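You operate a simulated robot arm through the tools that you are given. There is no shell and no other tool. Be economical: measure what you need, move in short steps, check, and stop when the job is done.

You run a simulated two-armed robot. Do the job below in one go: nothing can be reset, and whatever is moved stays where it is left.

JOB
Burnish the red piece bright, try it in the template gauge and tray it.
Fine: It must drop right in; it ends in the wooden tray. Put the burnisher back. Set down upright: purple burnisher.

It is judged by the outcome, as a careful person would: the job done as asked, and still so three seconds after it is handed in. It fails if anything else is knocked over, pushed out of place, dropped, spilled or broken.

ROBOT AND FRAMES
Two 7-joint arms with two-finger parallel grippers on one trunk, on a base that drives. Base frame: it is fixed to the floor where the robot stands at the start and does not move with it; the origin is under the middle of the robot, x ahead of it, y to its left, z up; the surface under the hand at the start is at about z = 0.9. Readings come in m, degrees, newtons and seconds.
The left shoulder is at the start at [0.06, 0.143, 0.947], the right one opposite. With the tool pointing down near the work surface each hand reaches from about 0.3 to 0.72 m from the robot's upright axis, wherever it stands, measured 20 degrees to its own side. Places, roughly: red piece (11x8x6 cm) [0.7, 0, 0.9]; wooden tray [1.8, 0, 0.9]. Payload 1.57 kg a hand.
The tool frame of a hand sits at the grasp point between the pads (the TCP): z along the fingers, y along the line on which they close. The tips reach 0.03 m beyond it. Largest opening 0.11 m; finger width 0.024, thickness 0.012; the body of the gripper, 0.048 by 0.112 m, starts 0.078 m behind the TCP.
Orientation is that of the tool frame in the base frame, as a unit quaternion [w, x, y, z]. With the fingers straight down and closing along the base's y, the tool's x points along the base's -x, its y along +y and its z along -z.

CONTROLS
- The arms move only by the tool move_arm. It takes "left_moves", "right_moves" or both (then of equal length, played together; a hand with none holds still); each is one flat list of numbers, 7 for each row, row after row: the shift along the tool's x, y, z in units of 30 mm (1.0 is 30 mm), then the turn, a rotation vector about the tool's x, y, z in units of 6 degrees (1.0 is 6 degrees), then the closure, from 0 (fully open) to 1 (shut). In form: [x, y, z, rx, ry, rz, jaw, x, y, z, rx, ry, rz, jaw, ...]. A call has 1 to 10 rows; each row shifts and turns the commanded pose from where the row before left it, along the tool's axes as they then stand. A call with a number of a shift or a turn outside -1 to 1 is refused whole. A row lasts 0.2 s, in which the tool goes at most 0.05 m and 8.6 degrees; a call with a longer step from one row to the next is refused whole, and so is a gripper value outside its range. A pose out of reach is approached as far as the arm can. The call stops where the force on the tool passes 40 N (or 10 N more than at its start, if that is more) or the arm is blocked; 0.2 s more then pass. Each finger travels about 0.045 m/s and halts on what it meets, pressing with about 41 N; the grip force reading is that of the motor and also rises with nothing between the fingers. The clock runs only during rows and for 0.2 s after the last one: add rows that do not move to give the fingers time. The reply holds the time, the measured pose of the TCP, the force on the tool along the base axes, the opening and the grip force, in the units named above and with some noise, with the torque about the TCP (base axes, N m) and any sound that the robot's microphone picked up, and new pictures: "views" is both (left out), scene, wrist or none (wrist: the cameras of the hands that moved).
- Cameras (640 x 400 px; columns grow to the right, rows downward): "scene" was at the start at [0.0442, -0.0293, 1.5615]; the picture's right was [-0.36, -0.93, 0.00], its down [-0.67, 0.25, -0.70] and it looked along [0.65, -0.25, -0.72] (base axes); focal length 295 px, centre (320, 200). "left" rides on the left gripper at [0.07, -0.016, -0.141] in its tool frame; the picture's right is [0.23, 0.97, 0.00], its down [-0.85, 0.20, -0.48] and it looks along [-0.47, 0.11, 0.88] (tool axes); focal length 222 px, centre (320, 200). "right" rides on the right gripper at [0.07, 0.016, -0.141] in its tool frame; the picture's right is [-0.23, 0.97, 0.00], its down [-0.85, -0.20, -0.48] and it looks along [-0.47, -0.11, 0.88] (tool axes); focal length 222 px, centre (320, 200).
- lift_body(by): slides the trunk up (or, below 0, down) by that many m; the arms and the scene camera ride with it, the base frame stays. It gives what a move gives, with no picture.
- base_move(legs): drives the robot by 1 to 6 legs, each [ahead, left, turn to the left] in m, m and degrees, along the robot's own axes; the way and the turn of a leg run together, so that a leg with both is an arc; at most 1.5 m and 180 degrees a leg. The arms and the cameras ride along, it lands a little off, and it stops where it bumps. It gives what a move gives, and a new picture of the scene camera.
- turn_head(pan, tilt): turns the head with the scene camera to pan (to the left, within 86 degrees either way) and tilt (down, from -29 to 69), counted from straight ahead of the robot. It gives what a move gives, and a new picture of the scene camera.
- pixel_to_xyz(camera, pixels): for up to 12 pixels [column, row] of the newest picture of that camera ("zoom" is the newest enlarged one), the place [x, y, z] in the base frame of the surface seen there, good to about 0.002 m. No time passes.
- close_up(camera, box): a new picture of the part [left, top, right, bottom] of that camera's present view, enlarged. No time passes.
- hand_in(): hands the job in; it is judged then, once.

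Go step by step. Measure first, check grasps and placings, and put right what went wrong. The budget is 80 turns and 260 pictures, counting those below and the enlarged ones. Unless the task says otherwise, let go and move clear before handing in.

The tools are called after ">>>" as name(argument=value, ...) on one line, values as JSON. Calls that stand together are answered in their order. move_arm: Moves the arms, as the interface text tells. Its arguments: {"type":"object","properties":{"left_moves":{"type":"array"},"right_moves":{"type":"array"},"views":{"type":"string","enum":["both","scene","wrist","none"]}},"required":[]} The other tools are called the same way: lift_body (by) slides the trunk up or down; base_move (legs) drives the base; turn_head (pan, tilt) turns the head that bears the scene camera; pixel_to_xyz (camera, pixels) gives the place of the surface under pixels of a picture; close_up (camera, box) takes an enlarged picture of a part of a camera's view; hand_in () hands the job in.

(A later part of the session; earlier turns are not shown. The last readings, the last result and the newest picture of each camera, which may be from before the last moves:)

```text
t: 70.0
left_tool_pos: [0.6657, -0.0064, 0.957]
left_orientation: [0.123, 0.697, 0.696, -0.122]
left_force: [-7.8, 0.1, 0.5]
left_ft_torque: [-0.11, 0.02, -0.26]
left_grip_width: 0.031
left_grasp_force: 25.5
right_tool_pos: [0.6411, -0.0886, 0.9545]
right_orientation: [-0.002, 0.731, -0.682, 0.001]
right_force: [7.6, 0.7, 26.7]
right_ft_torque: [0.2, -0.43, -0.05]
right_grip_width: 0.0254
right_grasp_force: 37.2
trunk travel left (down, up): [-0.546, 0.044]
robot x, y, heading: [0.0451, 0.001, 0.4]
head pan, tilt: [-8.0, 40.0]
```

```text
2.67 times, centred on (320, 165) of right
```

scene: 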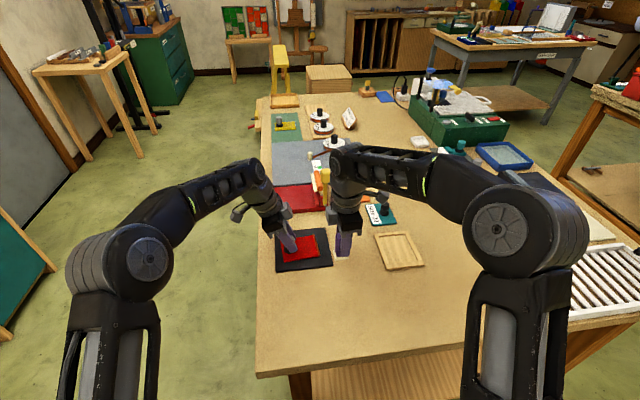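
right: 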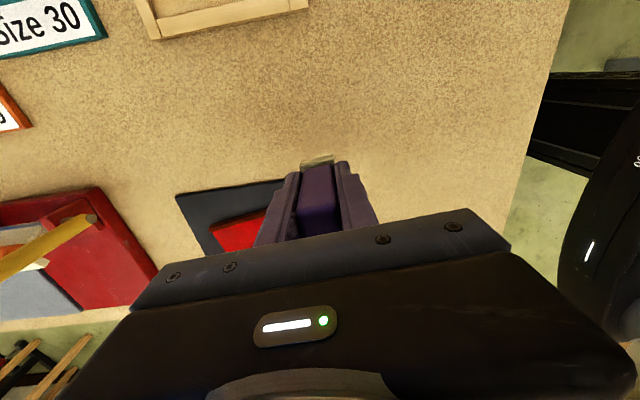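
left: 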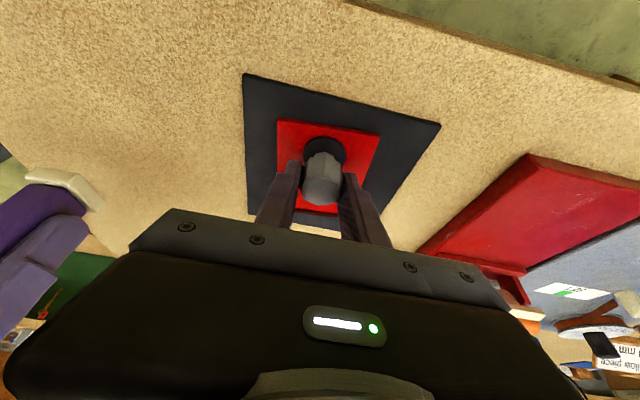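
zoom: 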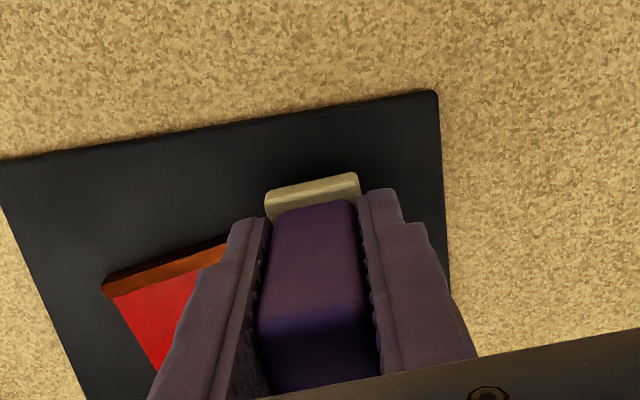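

The strip now shows a metallic glint (zoom 215,255). I do several more passes and then look.

>>> move_arm(right_moves=[-0.018, -0.3, 0.02, 0, 0, 0, 1, -0.018, -0.3, 0, 0, 0, 0, 1, -0.018, -0.3, 0, 0, 0, 0, 1, -0.018, -0.3, 0, 0, 0, 0, 1, -0.018, -0.3, 0, 0, 0, 0, 1, -0.018, -0.3, 0, 0, 0, 0, 1, -0.018, -0.3, 0, 0, 0, 0, 1], views="none")

>>> move_arm(right_moves=[0.018, 0.3, 0.02, 0, 0, 0, 1, 0.018, 0.3, 0, 0, 0, 0, 1, 0.018, 0.3, 0, 0, 0, 0, 1, 0.018, 0.3, 0, 0, 0, 0, 1, 0.018, 0.3, 0, 0, 0, 0, 1, 0.018, 0.3, 0, 0, 0, 0, 1, 0.018, 0.3, 0, 0, 0, 0, 1], views="none")

>>> move_arm(right_moves=[-0.018, -0.3, 0.02, 0, 0, 0, 1, -0.018, -0.3, 0, 0, 0, 0, 1, -0.018, -0.3, 0, 0, 0, 0, 1, -0.018, -0.3, 0, 0, 0, 0, 1, -0.018, -0.3, 0, 0, 0, 0, 1, -0.018, -0.3, 0, 0, 0, 0, 1, -0.018, -0.3, 0, 0, 0, 0, 1], views="none")

>>> move_arm(right_moves=[0.018, 0.3, 0.02, 0, 0, 0, 1, 0.018, 0.3, 0, 0, 0, 0, 1, 0.018, 0.3, 0, 0, 0, 0, 1, 0.018, 0.3, 0, 0, 0, 0, 1, 0.018, 0.3, 0, 0, 0, 0, 1, 0.018, 0.3, 0, 0, 0, 0, 1, 0.018, 0.3, 0, 0, 0, 0, 1], views="none")

>>> move_arm(right_moves=[0, 0, -0.6, 0, 0, 0, 1, 0.4, 0.3, -0.6, 0, 0, 0, 1, 0.7, 0.3, -0.1, 0, 0, 0, 1, 0.7, 0.6, 0, 0, 0, 0, 1, 0, 1.0, 0, 0, 0, 0, 1], views="none")

>>> close_up(camera="scene", box=[270, 222, 334, 262])

```text
t: 71.0
left_tool_pos: [0.6655, -0.0064, 0.9557]
left_orientation: [0.124, 0.696, 0.697, -0.122]
left_force: [-7.6, 3.5, 6.3]
left_ft_torque: [-0.42, 0.25, -0.26]
left_grip_width: 0.0306
left_grasp_force: 25.1
right_tool_pos: [0.6715, -0.0835, 0.9543]
right_orientation: [-0.002, 0.731, -0.682, 0.002]
right_force: [-2.1, -0.8, 8.1]
right_ft_torque: [-0.05, 0.19, -0.01]
right_grip_width: 0.0255
right_grasp_force: 36.4
trunk travel left (down, up): [-0.546, 0.044]
robot x, y, heading: [0.0419, 0.0, 0.0]
head pan, tilt: [-8.0, 40.0]
stopped in row 4 (right hand): the force on the tool passed its limit at 42 N (the readings are from after the stop); the commanded pose is now the measured one
```

```text
t: 72.6
left_tool_pos: [0.6667, -0.007, 0.956]
left_orientation: [0.123, 0.696, 0.697, -0.121]
left_force: [-7.2, 3.0, 10.0]
left_ft_torque: [-0.11, 0.06, -0.12]
left_grip_width: 0.0309
left_grasp_force: 24.8
right_tool_pos: [0.6093, -0.0943, 0.9516]
right_orientation: [0.0, 0.731, -0.682, 0.0]
right_force: [-1.2, -0.3, -1.6]
right_ft_torque: [0.0, 0.01, -0.03]
right_grip_width: 0.0253
right_grasp_force: 36.9
trunk travel left (down, up): [-0.546, 0.044]
robot x, y, heading: [0.045, 0.0014, -0.0]
head pan, tilt: [-8.0, 40.0]
```

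```text
t: 74.2
left_tool_pos: [0.6673, -0.0067, 0.9553]
left_orientation: [0.121, 0.696, 0.697, -0.122]
left_force: [4.0, 3.8, 0.5]
left_ft_torque: [0.07, -0.16, 0.24]
left_grip_width: 0.0305
left_grasp_force: 25.3
right_tool_pos: [0.6749, -0.0858, 0.9514]
right_orientation: [-0.001, 0.731, -0.683, 0.0]
right_force: [-3.5, -3.6, -1.8]
right_ft_torque: [-0.21, 0.17, 0.05]
right_grip_width: 0.0254
right_grasp_force: 36.6
trunk travel left (down, up): [-0.546, 0.044]
robot x, y, heading: [0.0463, 0.0015, -0.1]
head pan, tilt: [-8.0, 40.0]
```

```text
t: 75.8
left_tool_pos: [0.6674, -0.0064, 0.9553]
left_orientation: [0.123, 0.696, 0.697, -0.121]
left_force: [0.0, -0.9, -0.5]
left_ft_torque: [0.03, 0.04, 0.0]
left_grip_width: 0.0309
left_grasp_force: 24.8
right_tool_pos: [0.6097, -0.0927, 0.9495]
right_orientation: [-0.001, 0.731, -0.682, 0.0]
right_force: [-0.3, -0.3, -0.2]
right_ft_torque: [-0.02, -0.01, 0.01]
right_grip_width: 0.0254
right_grasp_force: 37.2
trunk travel left (down, up): [-0.546, 0.044]
robot x, y, heading: [0.0427, 0.0012, 0.0]
head pan, tilt: [-8.0, 40.0]
```

```text
t: 77.0
left_tool_pos: [0.6675, -0.0062, 0.9554]
left_orientation: [0.123, 0.696, 0.697, -0.121]
left_force: [0.0, -0.3, -1.0]
left_ft_torque: [0.01, 0.01, -0.01]
left_grip_width: 0.0311
left_grasp_force: 25.1
right_tool_pos: [0.5488, -0.1516, 0.9901]
right_orientation: [-0.001, 0.731, -0.682, 0.0]
right_force: [-0.7, -0.8, -0.9]
right_ft_torque: [-0.03, 0.02, 0.0]
right_grip_width: 0.0255
right_grasp_force: 36.4
trunk travel left (down, up): [-0.546, 0.044]
robot x, y, heading: [0.041, 0.0019, -0.1]
head pan, tilt: [-8.0, 40.0]
```

```text
10.00 times, centred on (302, 242) of scene
```

zoom: 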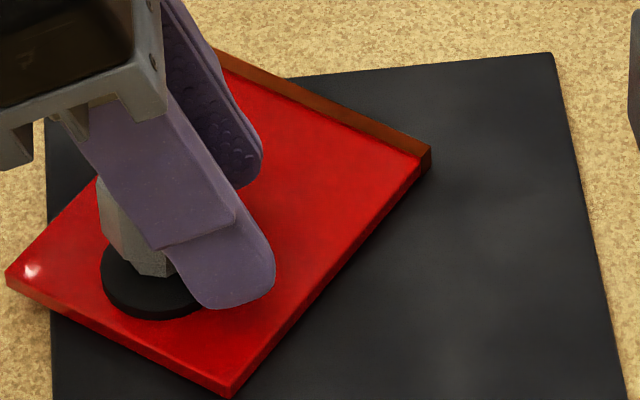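

The plate turned about the knob after a force stop let the pad slip off its end. I measure its present pose.

>>> pixel_to_xyz(camera="zoom", pixels=[[235, 65], [300, 97], [360, 124], [420, 150], [410, 165], [230, 385], [10, 275], [230, 70], [330, 200], [150, 250], [430, 160], [60, 240]])

>>> close_up(camera="scene", box=[255, 210, 335, 270])

>>> close_up(camera="left", box=[220, 60, 460, 230])

```text
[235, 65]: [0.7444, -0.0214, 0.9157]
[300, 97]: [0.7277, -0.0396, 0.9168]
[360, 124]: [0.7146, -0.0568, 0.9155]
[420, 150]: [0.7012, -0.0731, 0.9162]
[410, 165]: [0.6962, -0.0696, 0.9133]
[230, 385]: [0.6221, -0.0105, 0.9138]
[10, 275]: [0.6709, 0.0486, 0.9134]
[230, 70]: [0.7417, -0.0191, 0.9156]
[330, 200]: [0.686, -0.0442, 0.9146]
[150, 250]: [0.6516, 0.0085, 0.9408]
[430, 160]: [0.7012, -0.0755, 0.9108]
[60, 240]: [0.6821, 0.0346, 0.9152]
```

```text
6.67 times, centred on (295, 240) of scene
```

zoom: 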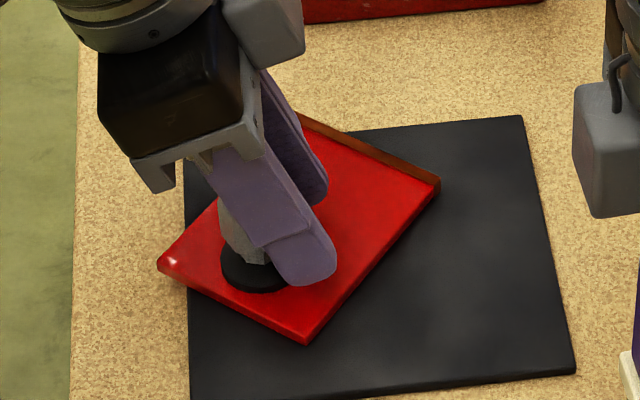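

```text
2.35 times, centred on (340, 145) of left
```

zoom: 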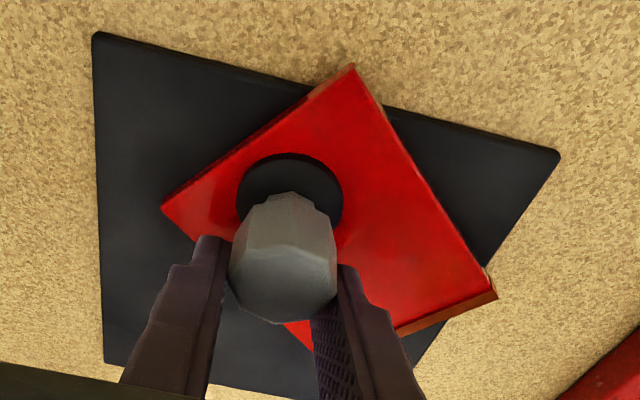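

The plate is now at about +50° yaw and otherwise fine. I open the left hand, rise, and turn the hand +50° so I can re-grip the knob and turn the plate back.

>>> move_arm(left_moves=[0, 0, 0, 0, 0, 0, 0.4, 0, 0, 0, 0, 0, 0, 0.4, 0, 0, 0, 0, 0, 0, 0.4, -0.2, 0, -0.543, 0, 0, 0, 0.4, -0.2, 0, -0.543, 0, 0, 0, 0.4, -0.2, 0, -0.543, 0, 0, 0, 0.4], views="none")

>>> move_arm(left_moves=[0, 0, 0, -0.356, 0, -0.98, 0.4, 0, 0, 0, -0.356, 0, -0.98, 0.4, 0, 0, 0, -0.356, 0, -0.98, 0.4, 0, 0, 0, -0.356, 0, -0.98, 0.4, 0, 0, 0, -0.356, 0, -0.98, 0.4, 0, 0, 0, -0.356, 0, -0.98, 0.4, 0, 0, 0, -0.356, 0, -0.98, 0.4, 0, 0, 0, -0.356, 0, -0.98, 0.4], views="both")

>>> close_up(camera="scene", box=[255, 210, 335, 270])

```text
t: 78.4
left_tool_pos: [0.6678, -0.0072, 1.0079]
left_orientation: [0.123, 0.696, 0.697, -0.121]
left_force: [0.5, 0.8, 0.4]
left_ft_torque: [-0.02, 0.02, -0.01]
left_grip_width: 0.0657
left_grasp_force: 0.1
right_tool_pos: [0.5517, -0.1515, 0.9895]
right_orientation: [-0.002, 0.732, -0.682, -0.001]
right_force: [-0.4, -0.7, -0.5]
right_ft_torque: [-0.01, 0.03, -0.02]
right_grip_width: 0.0254
right_grasp_force: 36.5
trunk travel left (down, up): [-0.546, 0.044]
robot x, y, heading: [0.0441, 0.005, -0.3]
head pan, tilt: [-8.0, 40.0]
```

```text
t: 80.2
left_tool_pos: [0.667, -0.0059, 1.0082]
left_orientation: [0.163, 0.334, 0.926, -0.058]
left_force: [0.7, 1.8, 0.3]
left_ft_torque: [-0.02, -0.01, 0.01]
left_grip_width: 0.0661
left_grasp_force: 0.0
right_tool_pos: [0.5512, -0.1509, 0.9886]
right_orientation: [-0.001, 0.732, -0.681, 0.0]
right_force: [-0.1, 0.2, -1.7]
right_ft_torque: [0.01, 0.0, 0.02]
right_grip_width: 0.0256
right_grasp_force: 36.6
trunk travel left (down, up): [-0.546, 0.044]
robot x, y, heading: [0.0409, 0.0018, -0.1]
head pan, tilt: [-8.0, 40.0]
```

scene: 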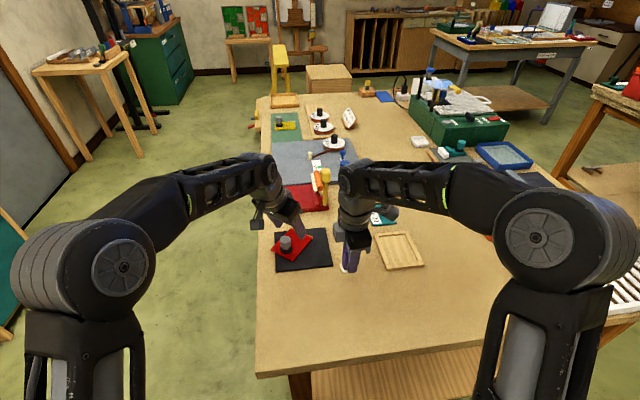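
left: 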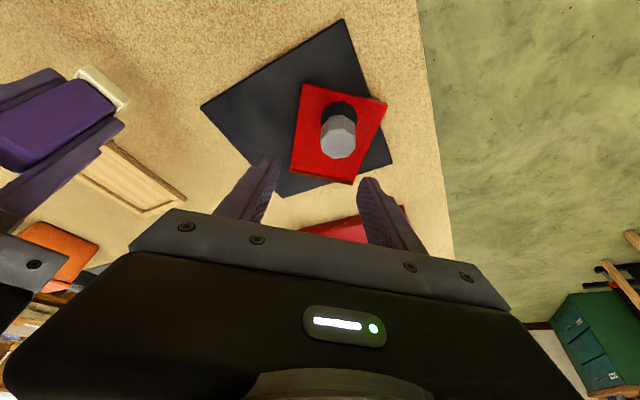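

```text
6.67 times, centred on (295, 240) of scene
```

zoom: 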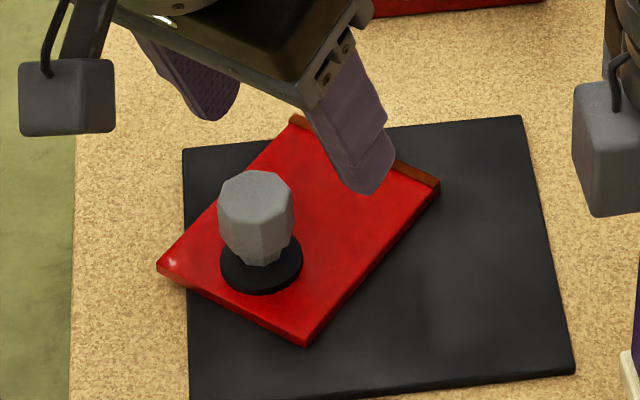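

>>> pixel_to_xyz(camera="zoom", pixels=[[256, 185], [225, 180], [288, 182], [256, 172], [256, 200], [256, 240], [230, 215], [290, 215]])

```text
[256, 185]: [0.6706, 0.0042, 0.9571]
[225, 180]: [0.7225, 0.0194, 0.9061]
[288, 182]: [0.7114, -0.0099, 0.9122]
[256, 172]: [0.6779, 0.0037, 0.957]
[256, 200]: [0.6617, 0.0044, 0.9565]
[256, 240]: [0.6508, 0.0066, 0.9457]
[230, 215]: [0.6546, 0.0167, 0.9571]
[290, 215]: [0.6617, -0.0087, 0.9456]
```

The knob is at (0.667, 0.004). I lower onto it, grip, and turn it back.

>>> move_arm(left_moves=[0.269, 0.085, 0.529, 0, 0, 0, 0.4, 0.269, 0.085, 0.529, 0, 0, 0, 0.4, 0.269, 0.085, 0.529, 0, 0, 0, 0.4, 0, 0, 0, 0, 0, 0, 0.55, 0, 0, 0, 0, 0, 0, 0.7, 0, 0, 0, 0, 0, 0, 1, 0, 0, 0, 0, 0, 0, 1, 0, 0, 0, 0, 0, 0, 1, 0, 0, 0, 0, 0, 0, 1], views="none")

>>> close_up(camera="left", box=[220, 60, 460, 230])

>>> move_arm(left_moves=[0, 0, 0, 0.356, 0, 0.98, 1, 0, 0, 0, 0.356, 0, 0.98, 1, 0, 0, 0, 0.356, 0, 0.98, 1, 0, 0, 0, 0.356, 0, 0.98, 1, 0, 0, 0, 0.356, 0, 0.98, 1, 0, 0, 0, 0.356, 0, 0.98, 1, 0, 0, 0, 0.356, 0, 0.98, 1, 0, 0, 0, 0.356, 0, 0.98, 1], views="none")

>>> close_up(camera="scene", box=[270, 222, 334, 262])

>>> pixel_to_xyz(camera="zoom", pixels=[[405, 125], [420, 160], [440, 200], [455, 240], [470, 280], [480, 310], [400, 200], [300, 220]])

```text
t: 82.2
left_tool_pos: [0.6675, 0.003, 0.9555]
left_orientation: [0.164, 0.336, 0.926, -0.059]
left_force: [0.8, 1.1, -0.3]
left_ft_torque: [-0.01, -0.05, 0.09]
left_grip_width: 0.0314
left_grasp_force: 25.1
right_tool_pos: [0.5515, -0.151, 0.99]
right_orientation: [-0.002, 0.731, -0.682, 0.0]
right_force: [0.4, -0.6, -1.3]
right_ft_torque: [-0.01, 0.0, -0.02]
right_grip_width: 0.0252
right_grasp_force: 36.4
trunk travel left (down, up): [-0.546, 0.044]
robot x, y, heading: [0.0419, -0.0004, -0.0]
head pan, tilt: [-8.0, 40.0]
```

```text
2.35 times, centred on (340, 145) of left
```

zoom: 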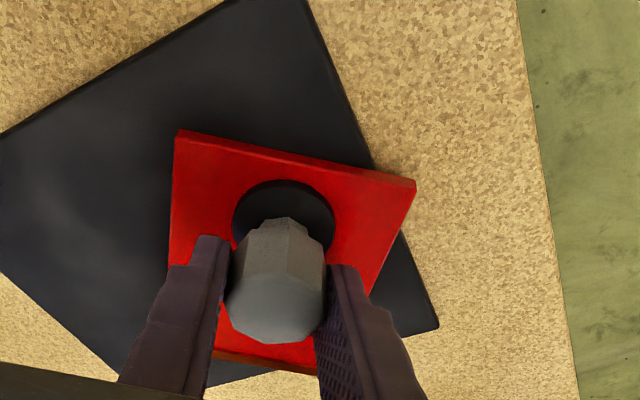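

```text
t: 84.0
left_tool_pos: [0.6681, 0.0038, 0.9539]
left_orientation: [0.122, 0.697, 0.696, -0.122]
left_force: [-0.9, 0.0, -0.3]
left_ft_torque: [0.05, 0.06, 0.04]
left_grip_width: 0.0307
left_grasp_force: 25.2
right_tool_pos: [0.5501, -0.1517, 0.9889]
right_orientation: [-0.002, 0.731, -0.682, 0.0]
right_force: [-0.2, 0.1, -0.7]
right_ft_torque: [0.01, -0.04, 0.04]
right_grip_width: 0.0255
right_grasp_force: 36.8
trunk travel left (down, up): [-0.546, 0.044]
robot x, y, heading: [0.0439, 0.0021, 0.1]
head pan, tilt: [-8.0, 40.0]
```

```text
10.00 times, centred on (302, 242) of scene
```

zoom: 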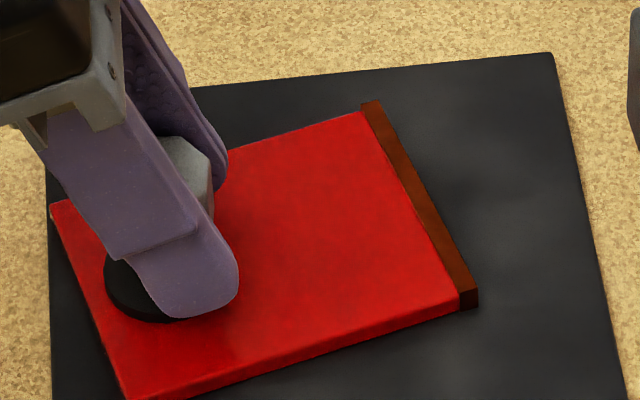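

```text
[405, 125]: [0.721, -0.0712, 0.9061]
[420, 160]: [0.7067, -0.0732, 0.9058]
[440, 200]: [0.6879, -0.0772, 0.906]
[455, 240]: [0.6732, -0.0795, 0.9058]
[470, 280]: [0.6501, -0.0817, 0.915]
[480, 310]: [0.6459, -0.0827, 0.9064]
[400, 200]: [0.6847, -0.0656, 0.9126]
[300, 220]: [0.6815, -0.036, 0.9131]
```

>>> pixel_to_xyz(camera="zoom", pixels=[[373, 110], [385, 130], [400, 160], [415, 185], [430, 210], [445, 240], [460, 270], [467, 285], [467, 300], [55, 205], [125, 395]])

>>> close_up(camera="scene", box=[304, 228, 324, 256])

```text
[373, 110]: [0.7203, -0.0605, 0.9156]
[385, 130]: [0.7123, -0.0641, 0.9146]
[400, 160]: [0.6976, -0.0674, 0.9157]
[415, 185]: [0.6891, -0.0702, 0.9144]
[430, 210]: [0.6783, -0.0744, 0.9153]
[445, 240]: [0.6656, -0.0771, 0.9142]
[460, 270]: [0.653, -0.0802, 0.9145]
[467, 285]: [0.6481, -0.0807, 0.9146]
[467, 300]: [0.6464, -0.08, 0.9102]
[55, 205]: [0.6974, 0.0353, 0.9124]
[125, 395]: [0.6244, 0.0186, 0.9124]
```

```text
14.29 times, centred on (314, 242) of scene
```

zoom: 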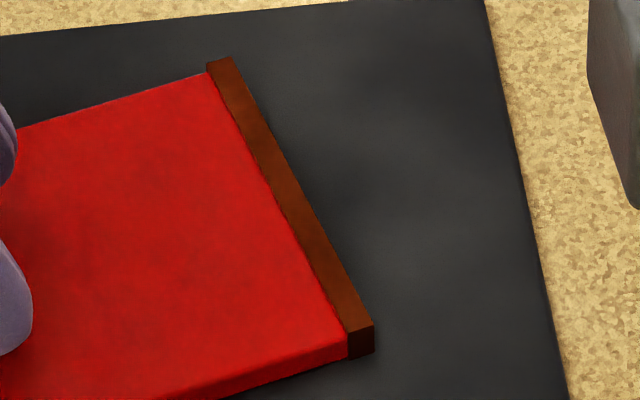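

The strip runs from (0.720,-0.061) to (0.647,-0.081), about 15.6°. I align the right hand to it, return above it and make contact.

>>> move_arm(right_moves=[0, 0, 0, 0, 0, -0.95, 1, 0, 0, 0, 0, 0, -0.95, 1, -0.237, -0.832, 0, 0, 0, 0, 1, -0.237, -0.832, 0, 0, 0, 0, 1, -0.237, -0.832, 0, 0, 0, 0, 1, -0.237, -0.832, 0, 0, 0, 0, 1, -0.237, -0.832, 0, 0, 0, 0, 1, -0.237, -0.832, 0, 0, 0, 0, 1], views="none")

>>> move_arm(right_moves=[0, 0, 0.4, 0, 0, 0, 1, 0, 0, 0.4, 0, 0, 0, 1, 0, 0, 0.3, 0, 0, 0, 1, 0, 0, 0.05, 0, 0, 0, 1, 0, 0, 0, 0, 0, 0, 1], views="wrist")

```text
t: 85.8
left_tool_pos: [0.6679, 0.0044, 0.9538]
left_orientation: [0.123, 0.696, 0.697, -0.122]
left_force: [-0.6, 0.0, -1.8]
left_ft_torque: [0.05, -0.01, 0.0]
left_grip_width: 0.0305
left_grasp_force: 24.6
right_tool_pos: [0.6831, -0.0705, 0.9908]
right_orientation: [0.0, 0.796, -0.606, 0.0]
right_force: [-0.2, -0.4, -0.7]
right_ft_torque: [0.03, 0.02, -0.01]
right_grip_width: 0.0254
right_grasp_force: 36.6
trunk travel left (down, up): [-0.546, 0.044]
robot x, y, heading: [0.0415, -0.0015, 0.0]
head pan, tilt: [-8.0, 40.0]
```

```text
t: 87.0
left_tool_pos: [0.6679, 0.0035, 0.9544]
left_orientation: [0.123, 0.696, 0.697, -0.122]
left_force: [0.3, 0.0, -0.5]
left_ft_torque: [0.05, 0.06, -0.01]
left_grip_width: 0.0305
left_grasp_force: 25.0
right_tool_pos: [0.6827, -0.0714, 0.9559]
right_orientation: [-0.002, 0.796, -0.606, 0.0]
right_force: [0.2, 0.6, -0.5]
right_ft_torque: [0.02, -0.02, 0.02]
right_grip_width: 0.0256
right_grasp_force: 36.3
trunk travel left (down, up): [-0.546, 0.044]
robot x, y, heading: [0.0465, 0.003, 0.2]
head pan, tilt: [-8.0, 40.0]
```

right: 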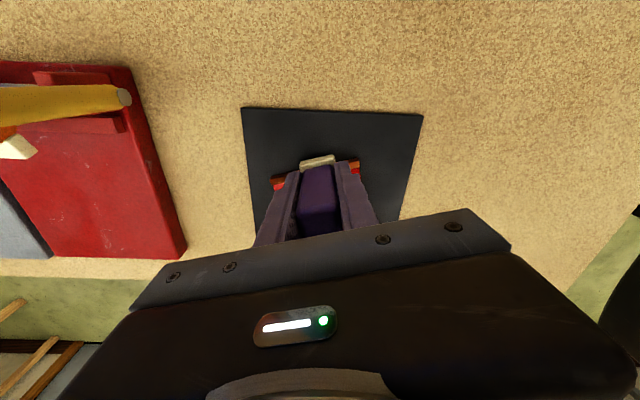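

>>> move_arm(right_moves=[0, 0, 0.06, 0, 0, 0, 1, 0, 0, 0.04, 0, 0, 0, 1, 0, 0.3, 0, 0, 0, 0, 1, 0, 0.3, 0, 0, 0, 0, 1, 0, 0.3, 0, 0, 0, 0, 1, 0, 0.3, 0, 0, 0, 0, 1], views="none")

>>> move_arm(right_moves=[0, -0.3, 0.01, 0, 0, 0, 1, 0, -0.3, 0, 0, 0, 0, 1, 0, -0.3, 0, 0, 0, 0, 1, 0, -0.3, 0, 0, 0, 0, 1, 0, -0.3, 0, 0, 0, 0, 1, 0, -0.3, 0, 0, 0, 0, 1, 0, -0.3, 0, 0, 0, 0, 1, 0, -0.3, 0, 0, 0, 0, 1], views="none")

>>> close_up(camera="right", box=[220, 90, 420, 240])

```text
t: 88.4
left_tool_pos: [0.6673, 0.0045, 0.9539]
left_orientation: [0.123, 0.696, 0.697, -0.122]
left_force: [-0.5, -2.5, -7.2]
left_ft_torque: [0.48, -0.08, 0.04]
left_grip_width: 0.0304
left_grasp_force: 25.7
right_tool_pos: [0.6484, -0.0806, 0.9552]
right_orientation: [-0.003, 0.796, -0.605, 0.001]
right_force: [6.0, 1.8, 23.7]
right_ft_torque: [0.13, -0.37, -0.02]
right_grip_width: 0.0253
right_grasp_force: 37.2
trunk travel left (down, up): [-0.546, 0.044]
robot x, y, heading: [0.0411, 0.0003, -0.1]
head pan, tilt: [-8.0, 40.0]
```

```text
t: 90.2
left_tool_pos: [0.666, 0.0048, 0.9556]
left_orientation: [0.123, 0.696, 0.697, -0.121]
left_force: [3.4, 2.3, -6.9]
left_ft_torque: [0.1, 0.17, 0.06]
left_grip_width: 0.0306
left_grasp_force: 24.8
right_tool_pos: [0.7069, -0.0644, 0.9545]
right_orientation: [-0.002, 0.795, -0.606, 0.001]
right_force: [-8.2, -3.7, 28.7]
right_ft_torque: [0.18, 0.69, 0.15]
right_grip_width: 0.0254
right_grasp_force: 36.2
right hand out of reach, approached as far as the arm can: row 8
trunk travel left (down, up): [-0.546, 0.044]
robot x, y, heading: [0.0452, -0.0028, 0.1]
head pan, tilt: [-8.0, 40.0]
```

```text
2.67 times, centred on (320, 165) of right
```

zoom: 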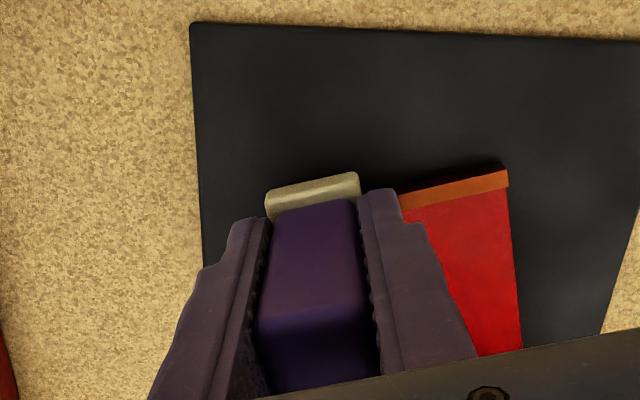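

The strip is brighter copper-orange (zoom 450,190). I continue with strokes within reach.

>>> move_arm(right_moves=[0, 0.28, 0, 0, 0, 0, 1, 0, 0.28, 0, 0, 0, 0, 1, 0, 0.28, 0, 0, 0, 0, 1, 0, 0.28, 0, 0, 0, 0, 1, 0, 0.28, 0, 0, 0, 0, 1, 0, 0.28, 0, 0, 0, 0, 1, 0, 0.28, 0, 0, 0, 0, 1], views="none")

>>> move_arm(right_moves=[0, -0.28, 0, 0, 0, 0, 1, 0, -0.28, 0, 0, 0, 0, 1, 0, -0.28, 0, 0, 0, 0, 1, 0, -0.28, 0, 0, 0, 0, 1, 0, -0.28, 0, 0, 0, 0, 1, 0, -0.28, 0, 0, 0, 0, 1, 0, -0.28, 0, 0, 0, 0, 1], views="none")

>>> move_arm(right_moves=[0, 0.28, 0, 0, 0, 0, 1, 0, 0.28, 0, 0, 0, 0, 1, 0, 0.28, 0, 0, 0, 0, 1, 0, 0.28, 0, 0, 0, 0, 1, 0, 0.28, 0, 0, 0, 0, 1, 0, 0.28, 0, 0, 0, 0, 1, 0, 0.28, 0, 0, 0, 0, 1], views="none")

>>> move_arm(right_moves=[0, -0.28, 0, 0, 0, 0, 1, 0, -0.28, 0, 0, 0, 0, 1, 0, -0.28, 0, 0, 0, 0, 1, 0, -0.28, 0, 0, 0, 0, 1, 0, -0.28, 0, 0, 0, 0, 1, 0, -0.28, 0, 0, 0, 0, 1, 0, -0.28, 0, 0, 0, 0, 1], views="none")

>>> close_up(camera="right", box=[220, 90, 420, 240])

```text
t: 91.8
left_tool_pos: [0.6667, 0.0044, 0.9546]
left_orientation: [0.124, 0.696, 0.697, -0.121]
left_force: [-2.3, -0.7, -1.4]
left_ft_torque: [-0.25, 0.04, -0.1]
left_grip_width: 0.0302
left_grasp_force: 25.2
right_tool_pos: [0.6525, -0.0774, 0.9539]
right_orientation: [-0.004, 0.795, -0.607, 0.003]
right_force: [10.5, 2.8, 34.0]
right_ft_torque: [0.38, -0.29, -0.09]
right_grip_width: 0.0258
right_grasp_force: 36.6
trunk travel left (down, up): [-0.546, 0.044]
robot x, y, heading: [0.0448, 0.0017, -0.2]
head pan, tilt: [-8.0, 40.0]
```

```text
t: 93.4
left_tool_pos: [0.6648, 0.0042, 0.9552]
left_orientation: [0.123, 0.697, 0.697, -0.119]
left_force: [3.2, 3.4, -4.8]
left_ft_torque: [-0.05, 0.29, 0.09]
left_grip_width: 0.0308
left_grasp_force: 25.4
right_tool_pos: [0.7057, -0.063, 0.9548]
right_orientation: [-0.003, 0.795, -0.607, 0.002]
right_force: [-8.5, -3.2, 32.2]
right_ft_torque: [0.2, 0.76, 0.13]
right_grip_width: 0.0256
right_grasp_force: 36.2
trunk travel left (down, up): [-0.546, 0.044]
robot x, y, heading: [0.0417, 0.0008, 0.0]
head pan, tilt: [-8.0, 40.0]
```

```text
t: 95.0
left_tool_pos: [0.6655, 0.0037, 0.9542]
left_orientation: [0.123, 0.696, 0.697, -0.121]
left_force: [-2.1, 1.0, 0.6]
left_ft_torque: [-0.23, 0.01, 0.0]
left_grip_width: 0.0308
left_grasp_force: 24.9
right_tool_pos: [0.6522, -0.078, 0.9542]
right_orientation: [-0.002, 0.795, -0.607, 0.002]
right_force: [8.6, 2.4, 30.2]
right_ft_torque: [0.31, -0.34, -0.08]
right_grip_width: 0.0257
right_grasp_force: 36.5
trunk travel left (down, up): [-0.546, 0.044]
robot x, y, heading: [0.0445, 0.0003, -0.1]
head pan, tilt: [-8.0, 40.0]
```

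```text
t: 96.6
left_tool_pos: [0.6657, 0.0044, 0.9554]
left_orientation: [0.124, 0.696, 0.697, -0.121]
left_force: [3.9, 2.7, 0.4]
left_ft_torque: [-0.22, 0.21, 0.13]
left_grip_width: 0.0306
left_grasp_force: 25.3
right_tool_pos: [0.7056, -0.0638, 0.9545]
right_orientation: [-0.002, 0.795, -0.606, 0.001]
right_force: [-7.8, -3.4, 26.3]
right_ft_torque: [0.07, 0.64, 0.13]
right_grip_width: 0.0257
right_grasp_force: 36.6
trunk travel left (down, up): [-0.546, 0.044]
robot x, y, heading: [0.0425, 0.0015, -0.1]
head pan, tilt: [-8.0, 40.0]
```

```text
2.67 times, centred on (320, 165) of right
```

zoom: 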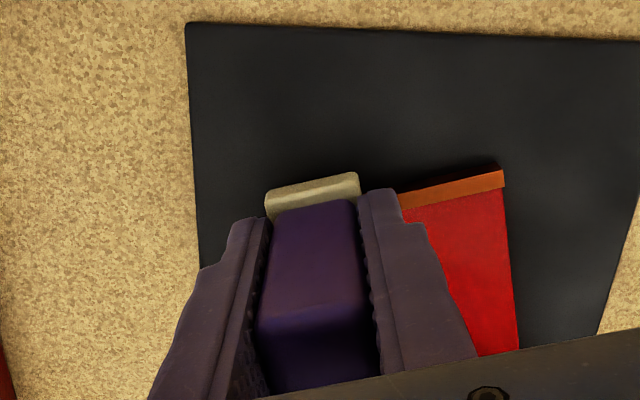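

>>> move_arm(right_moves=[0, 0.2, 0, 0, 0, 0, 1, 0, 0.2, 0, 0, 0, 0, 1, 0, 0.2, 0, 0, 0, 0, 1, 0, 0.2, 0, 0, 0, 0, 1, 0, 0.2, 0, 0, 0, 0, 1, 0, 0.2, 0, 0, 0, 0, 1, 0, 0.2, 0, 0, 0, 0, 1, 0, 0.2, 0, 0, 0, 0, 1, 0, 0.2, 0, 0, 0, 0, 1, 0, 0.2, 0, 0, 0, 0, 1], views="none")

>>> move_arm(right_moves=[0, -0.2, 0, 0, 0, 0, 1, 0, -0.2, 0, 0, 0, 0, 1, 0, -0.2, 0, 0, 0, 0, 1, 0, -0.2, 0, 0, 0, 0, 1, 0, -0.2, 0, 0, 0, 0, 1, 0, -0.2, 0, 0, 0, 0, 1, 0, -0.2, 0, 0, 0, 0, 1, 0, -0.2, 0, 0, 0, 0, 1, 0, -0.2, 0, 0, 0, 0, 1, 0, -0.2, 0, 0, 0, 0, 1], views="none")

>>> move_arm(right_moves=[0, 0.2, 0, 0, 0, 0, 1, 0, 0.2, 0, 0, 0, 0, 1, 0, 0.2, 0, 0, 0, 0, 1, 0, 0.2, 0, 0, 0, 0, 1, 0, 0.2, 0, 0, 0, 0, 1, 0, 0.2, 0, 0, 0, 0, 1, 0, 0.2, 0, 0, 0, 0, 1, 0, 0.2, 0, 0, 0, 0, 1, 0, 0.2, 0, 0, 0, 0, 1, 0, 0.2, 0, 0, 0, 0, 1], views="none")

>>> move_arm(right_moves=[0, -0.2, 0, 0, 0, 0, 1, 0, -0.2, 0, 0, 0, 0, 1, 0, -0.2, 0, 0, 0, 0, 1, 0, -0.2, 0, 0, 0, 0, 1, 0, -0.2, 0, 0, 0, 0, 1, 0, -0.2, 0, 0, 0, 0, 1, 0, -0.2, 0, 0, 0, 0, 1, 0, -0.2, 0, 0, 0, 0, 1, 0, -0.2, 0, 0, 0, 0, 1, 0, -0.2, 0, 0, 0, 0, 1], views="none")

>>> close_up(camera="right", box=[220, 90, 420, 240])

```text
t: 98.8
left_tool_pos: [0.6651, 0.004, 0.9554]
left_orientation: [0.123, 0.696, 0.696, -0.122]
left_force: [-2.2, -1.9, 0.0]
left_ft_torque: [-0.2, -0.09, -0.05]
left_grip_width: 0.0307
left_grasp_force: 24.8
right_tool_pos: [0.6513, -0.0772, 0.9549]
right_orientation: [-0.004, 0.794, -0.607, 0.003]
right_force: [9.3, 3.7, 32.9]
right_ft_torque: [0.28, -0.35, -0.05]
right_grip_width: 0.0252
right_grasp_force: 36.7
trunk travel left (down, up): [-0.546, 0.044]
robot x, y, heading: [0.0442, -0.0017, -0.0]
head pan, tilt: [-8.0, 40.0]
```

```text
t: 101.0
left_tool_pos: [0.666, 0.0049, 0.9547]
left_orientation: [0.124, 0.696, 0.696, -0.121]
left_force: [1.9, 3.2, -2.6]
left_ft_torque: [0.05, 0.24, 0.1]
left_grip_width: 0.0308
left_grasp_force: 24.9
right_tool_pos: [0.7055, -0.0614, 0.9545]
right_orientation: [-0.002, 0.796, -0.606, 0.001]
right_force: [-7.0, -1.7, 25.3]
right_ft_torque: [0.01, 0.61, 0.04]
right_grip_width: 0.0255
right_grasp_force: 36.6
trunk travel left (down, up): [-0.546, 0.044]
robot x, y, heading: [0.0456, 0.0002, -0.0]
head pan, tilt: [-8.0, 40.0]
```

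```text
t: 103.2
left_tool_pos: [0.6665, 0.0046, 0.9546]
left_orientation: [0.123, 0.697, 0.696, -0.121]
left_force: [-2.9, -1.0, -0.4]
left_ft_torque: [-0.1, -0.07, -0.08]
left_grip_width: 0.0307
left_grasp_force: 24.7
right_tool_pos: [0.6502, -0.08, 0.9549]
right_orientation: [-0.003, 0.795, -0.606, 0.002]
right_force: [9.1, 3.1, 30.5]
right_ft_torque: [0.26, -0.39, -0.08]
right_grip_width: 0.0255
right_grasp_force: 36.7
trunk travel left (down, up): [-0.546, 0.044]
robot x, y, heading: [0.0423, 0.0011, 0.1]
head pan, tilt: [-8.0, 40.0]
```

```text
t: 105.4
left_tool_pos: [0.6664, 0.0051, 0.9545]
left_orientation: [0.124, 0.697, 0.696, -0.121]
left_force: [1.6, 4.9, -0.8]
left_ft_torque: [0.0, 0.22, 0.06]
left_grip_width: 0.0307
left_grasp_force: 24.9
right_tool_pos: [0.7052, -0.0642, 0.9557]
right_orientation: [-0.002, 0.795, -0.606, 0.002]
right_force: [-7.0, -3.0, 26.9]
right_ft_torque: [0.06, 0.63, 0.05]
right_grip_width: 0.0257
right_grasp_force: 36.7
trunk travel left (down, up): [-0.546, 0.044]
robot x, y, heading: [0.0425, 0.0008, 0.1]
head pan, tilt: [-8.0, 40.0]
```

```text
2.67 times, centred on (320, 165) of right
```

zoom: 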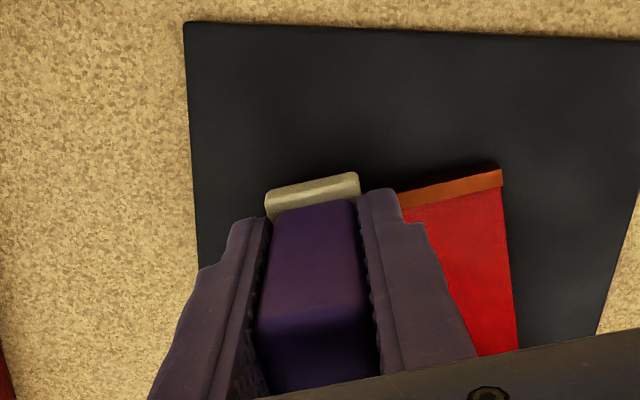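

The strip colour no longer changes between passes, suggesting it is done. I lift off and check it from the scene camera.

>>> move_arm(right_moves=[0, 0, -0.6, 0, 0, 0, 1, 0.4, 0.3, -0.6, 0, 0, 0, 1, 0.9, 0.9, -0.2, 0, 0, 0, 1, 0.9, 0.9, 0, 0, 0, 0, 1, 0.5, 1.0, 0, 0, 0, 0, 1], views="wrist")

>>> close_up(camera="scene", box=[270, 222, 334, 262])

>>> close_up(camera="right", box=[120, 120, 320, 240])

```text
t: 106.6
left_tool_pos: [0.6666, 0.0038, 0.9548]
left_orientation: [0.123, 0.696, 0.697, -0.121]
left_force: [1.5, 0.5, 6.9]
left_ft_torque: [-0.41, 0.14, 0.14]
left_grip_width: 0.0304
left_grasp_force: 24.7
right_tool_pos: [0.6357, -0.1647, 0.9958]
right_orientation: [-0.002, 0.796, -0.606, 0.0]
right_force: [-0.4, -0.7, -1.2]
right_ft_torque: [-0.02, -0.01, 0.01]
right_grip_width: 0.0255
right_grasp_force: 37.5
trunk travel left (down, up): [-0.546, 0.044]
robot x, y, heading: [0.0431, -0.0006, 0.2]
head pan, tilt: [-8.0, 40.0]
```

right: 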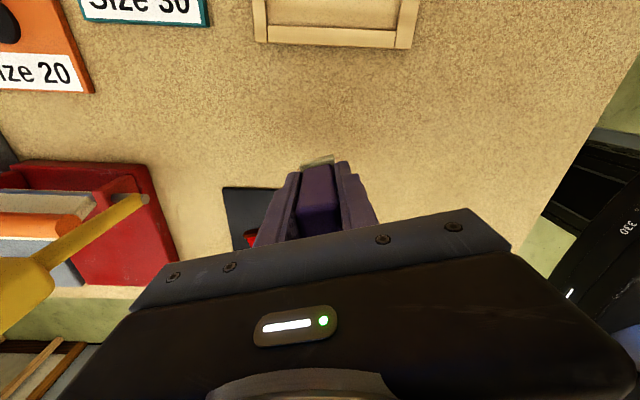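

```text
10.00 times, centred on (302, 242) of scene
```

zoom: 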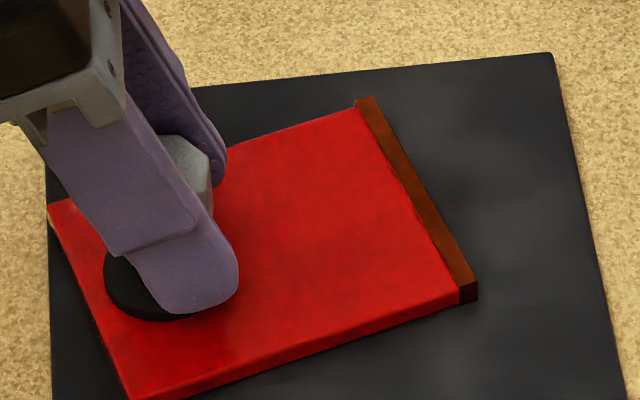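

```text
3.20 times, centred on (220, 180) of right
```

zoom: 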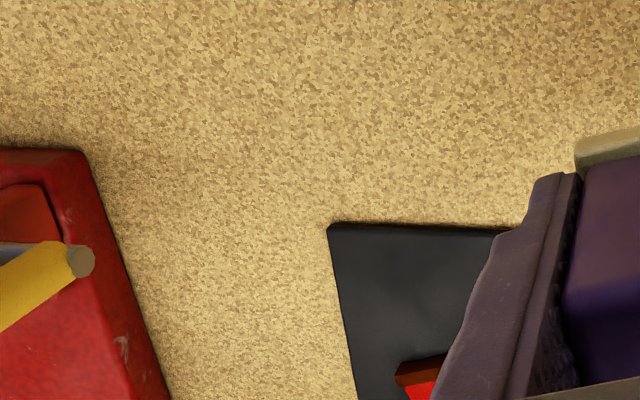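

Colour is stable at copper from t≈60 on, so the burnishing has levelled off. I take the burnisher back to its original spot.

>>> move_arm(right_moves=[0, 0, 0, 0, 0, 0.95, 1, 0, 0, 0, 0, 0, 0.95, 1, -0.638, 0.817, 0, 0, 0, 0, 1, -0.638, 0.817, 0, 0, 0, 0, 1, -0.638, 0.817, 0, 0, 0, 0, 1, -0.638, 0.817, 0, 0, 0, 0, 1, -0.638, 0.817, 0, 0, 0, 0, 1, -0.638, 0.817, 0, 0, 0, 0, 1], views="none")

>>> move_arm(right_moves=[0, 0, 0.4, 0, 0, 0, 1, 0, 0, 0.4, 0, 0, 0, 1, 0, 0, 0.4, 0, 0, 0, 1, 0, 0, 0.3, 0, 0, 0, 1, 0, 0, 0.1, 0, 0, 0, 1], views="wrist")

```text
t: 108.4
left_tool_pos: [0.6677, 0.0037, 0.9545]
left_orientation: [0.124, 0.696, 0.697, -0.122]
left_force: [2.5, 1.7, 11.6]
left_ft_torque: [-0.3, -0.15, 0.07]
left_grip_width: 0.0306
left_grasp_force: 24.9
right_tool_pos: [0.4824, -0.0621, 0.9934]
right_orientation: [-0.002, 0.732, -0.682, -0.001]
right_force: [-0.1, 0.2, -1.0]
right_ft_torque: [0.03, 0.01, 0.01]
right_grip_width: 0.0254
right_grasp_force: 37.1
trunk travel left (down, up): [-0.546, 0.044]
robot x, y, heading: [0.0447, 0.0001, -0.2]
head pan, tilt: [-8.0, 40.0]
```

```text
t: 109.6
left_tool_pos: [0.6669, 0.0032, 0.9552]
left_orientation: [0.123, 0.696, 0.697, -0.121]
left_force: [4.0, 0.7, 11.0]
left_ft_torque: [-0.08, 0.03, 0.04]
left_grip_width: 0.0304
left_grasp_force: 24.6
right_tool_pos: [0.4858, -0.0604, 0.9459]
right_orientation: [-0.001, 0.731, -0.682, 0.0]
right_force: [0.0, 0.5, -0.3]
right_ft_torque: [-0.04, 0.01, -0.01]
right_grip_width: 0.0254
right_grasp_force: 37.2
trunk travel left (down, up): [-0.546, 0.044]
robot x, y, heading: [0.043, -0.0007, 0.0]
head pan, tilt: [-8.0, 40.0]
```

right: 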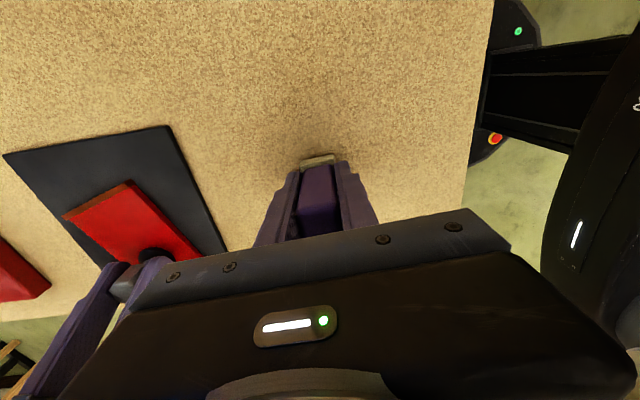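

>>> move_arm(right_moves=[0, 0.08, 0.08, 0, 0, 0, 1, 0, 0, 0.05, 0, 0, 0, 1, 0, 0, 0.03, 0, 0, 0, 1], views="none")

```text
t: 110.4
left_tool_pos: [0.6671, 0.0031, 0.954]
left_orientation: [0.122, 0.696, 0.697, -0.121]
left_force: [6.5, 0.2, 8.8]
left_ft_torque: [-0.28, -0.02, 0.18]
left_grip_width: 0.0305
left_grasp_force: 25.5
right_tool_pos: [0.483, -0.061, 0.9412]
right_orientation: [-0.002, 0.732, -0.682, 0.0]
right_force: [-1.5, -1.3, 12.0]
right_ft_torque: [-0.23, 0.18, 0.01]
right_grip_width: 0.0256
right_grasp_force: 37.4
trunk travel left (down, up): [-0.546, 0.044]
robot x, y, heading: [0.0436, -0.0024, -0.1]
head pan, tilt: [-8.0, 40.0]
```

Contact with the table at 12 N. I release and rise straight up.

>>> move_arm(right_moves=[0, 0, -0.02, 0, 0, 0, 0.7, 0, 0, 0, 0, 0, 0, 0.55, 0, 0, 0, 0, 0, 0, 0.45, 0, 0, 0, 0, 0, 0, 0.45, 0, 0, -0.8, 0, 0, 0, 0.45, 0, 0, -0.8, 0, 0, 0, 0.45, 0, 0, -0.8, 0, 0, 0, 0.45, 0, 0, -0.8, 0, 0, 0, 0.45], views="both")

>>> close_up(camera="right", box=[240, 80, 400, 180])

```text
t: 112.2
left_tool_pos: [0.6663, 0.0043, 0.9537]
left_orientation: [0.122, 0.696, 0.697, -0.121]
left_force: [2.6, -1.4, 10.3]
left_ft_torque: [0.03, -0.06, 0.12]
left_grip_width: 0.0306
left_grasp_force: 25.1
right_tool_pos: [0.4805, -0.0614, 1.038]
right_orientation: [-0.002, 0.731, -0.683, -0.001]
right_force: [0.1, -1.2, 0.1]
right_ft_torque: [0.01, -0.02, -0.01]
right_grip_width: 0.0605
right_grasp_force: 0.0
trunk travel left (down, up): [-0.546, 0.044]
robot x, y, heading: [0.0456, 0.0001, -0.1]
head pan, tilt: [-8.0, 40.0]
```

scene: 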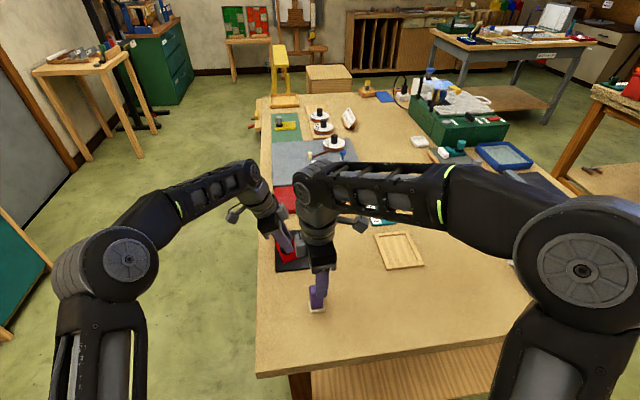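
right: 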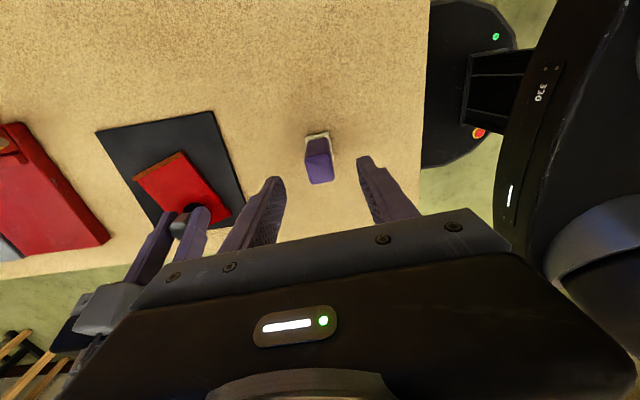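

```text
4.00 times, centred on (320, 130) of right
```

zoom: 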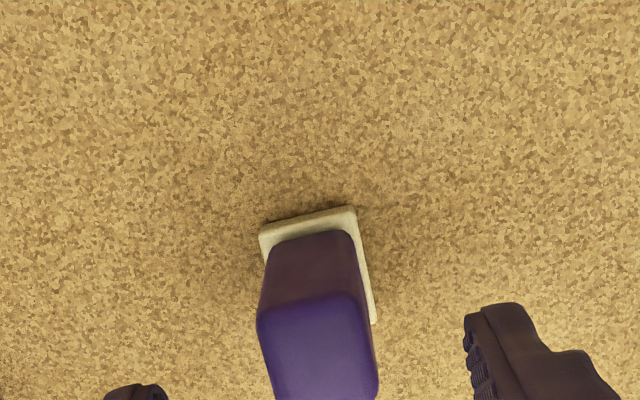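

The burnisher stands upright on its original spot. Now the left hand lets go of the knob and retreats so the right hand can take the piece to the gauge.

>>> move_arm(left_moves=[0, 0, 0, 0, 0, 0, 0.4, 0, 0, 0, 0, 0, 0, 0.4, 0, 0, 0, 0, 0, 0, 0.4, -0.2, 0, -0.543, 0, 0, 0, 0.4, -0.2, 0, -0.543, 0, 0, 0, 0.4, -0.2, 0, -0.543, 0, 0, 0, 0.4, 0.8, -0.5, -0.25, 0, 0, 0, 0.4, 0.8, -0.5, -0.25, 0, 0, 0, 0.4, 0.8, -0.5, -0.25, 0, 0, 0, 0.4, 0.8, -0.5, -0.25, 0, 0, 0, 0.4], views="scene")

>>> close_up(camera="right", box=[90, 110, 250, 240])

>>> pixel_to_xyz(camera="zoom", pixels=[[160, 260], [360, 165], [330, 180], [200, 245], [330, 350], [300, 200]])

```text
t: 114.4
left_tool_pos: [0.6053, 0.1028, 1.0021]
left_orientation: [0.123, 0.697, 0.696, -0.122]
left_force: [0.3, -0.2, -0.8]
left_ft_torque: [-0.02, 0.02, -0.02]
left_grip_width: 0.066
left_grasp_force: 0.1
right_tool_pos: [0.4811, -0.0621, 1.0386]
right_orientation: [-0.002, 0.731, -0.682, 0.0]
right_force: [0.1, -0.4, -0.4]
right_ft_torque: [-0.02, 0.01, 0.01]
right_grip_width: 0.0607
right_grasp_force: 0.1
trunk travel left (down, up): [-0.546, 0.044]
robot x, y, heading: [0.0424, -0.0002, 0.2]
head pan, tilt: [-8.0, 40.0]
```

scene: 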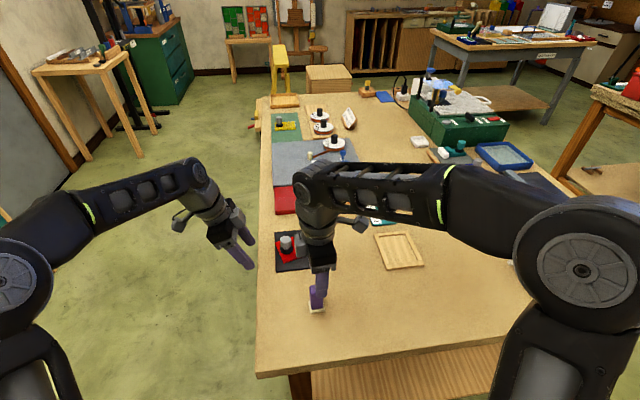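

```text
3.08 times, centred on (170, 175) of right
```

zoom: 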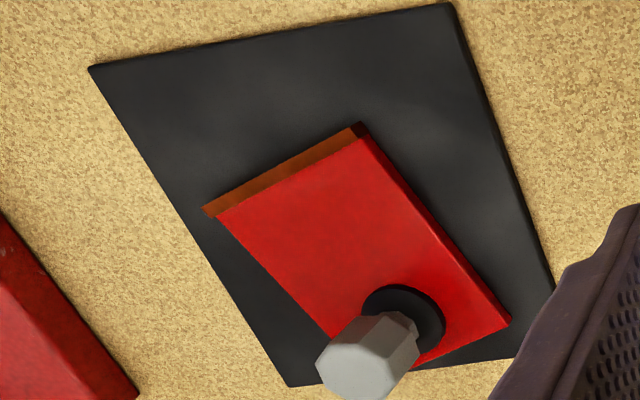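

```text
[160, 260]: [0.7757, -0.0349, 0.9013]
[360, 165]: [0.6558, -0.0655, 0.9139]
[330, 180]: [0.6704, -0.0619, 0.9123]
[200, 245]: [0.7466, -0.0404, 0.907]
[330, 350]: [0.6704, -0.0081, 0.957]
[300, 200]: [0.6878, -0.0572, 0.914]
```

>>> close_up(camera="scene", box=[264, 222, 328, 272])

>>> pixel_to_xyz(camera="zoom", pixels=[[225, 115], [225, 105], [225, 130], [190, 120], [260, 120], [225, 160], [90, 200], [160, 330]])

```text
8.00 times, centred on (296, 247) of scene
```

zoom: 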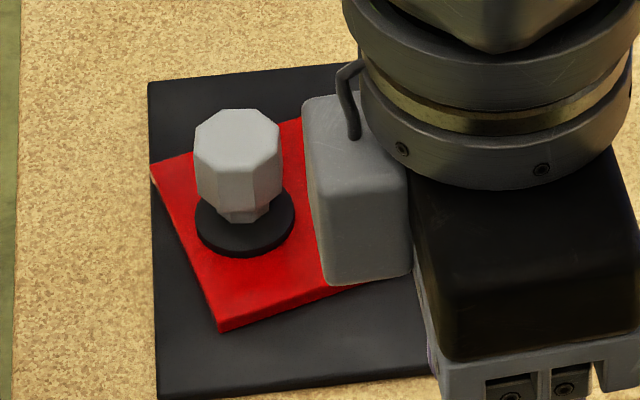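

```text
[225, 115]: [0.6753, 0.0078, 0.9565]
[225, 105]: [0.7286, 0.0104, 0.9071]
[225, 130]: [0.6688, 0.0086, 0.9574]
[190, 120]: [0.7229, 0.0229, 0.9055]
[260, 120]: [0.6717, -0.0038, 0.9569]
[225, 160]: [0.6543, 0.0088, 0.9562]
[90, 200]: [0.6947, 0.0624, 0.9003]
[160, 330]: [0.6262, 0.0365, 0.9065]
```

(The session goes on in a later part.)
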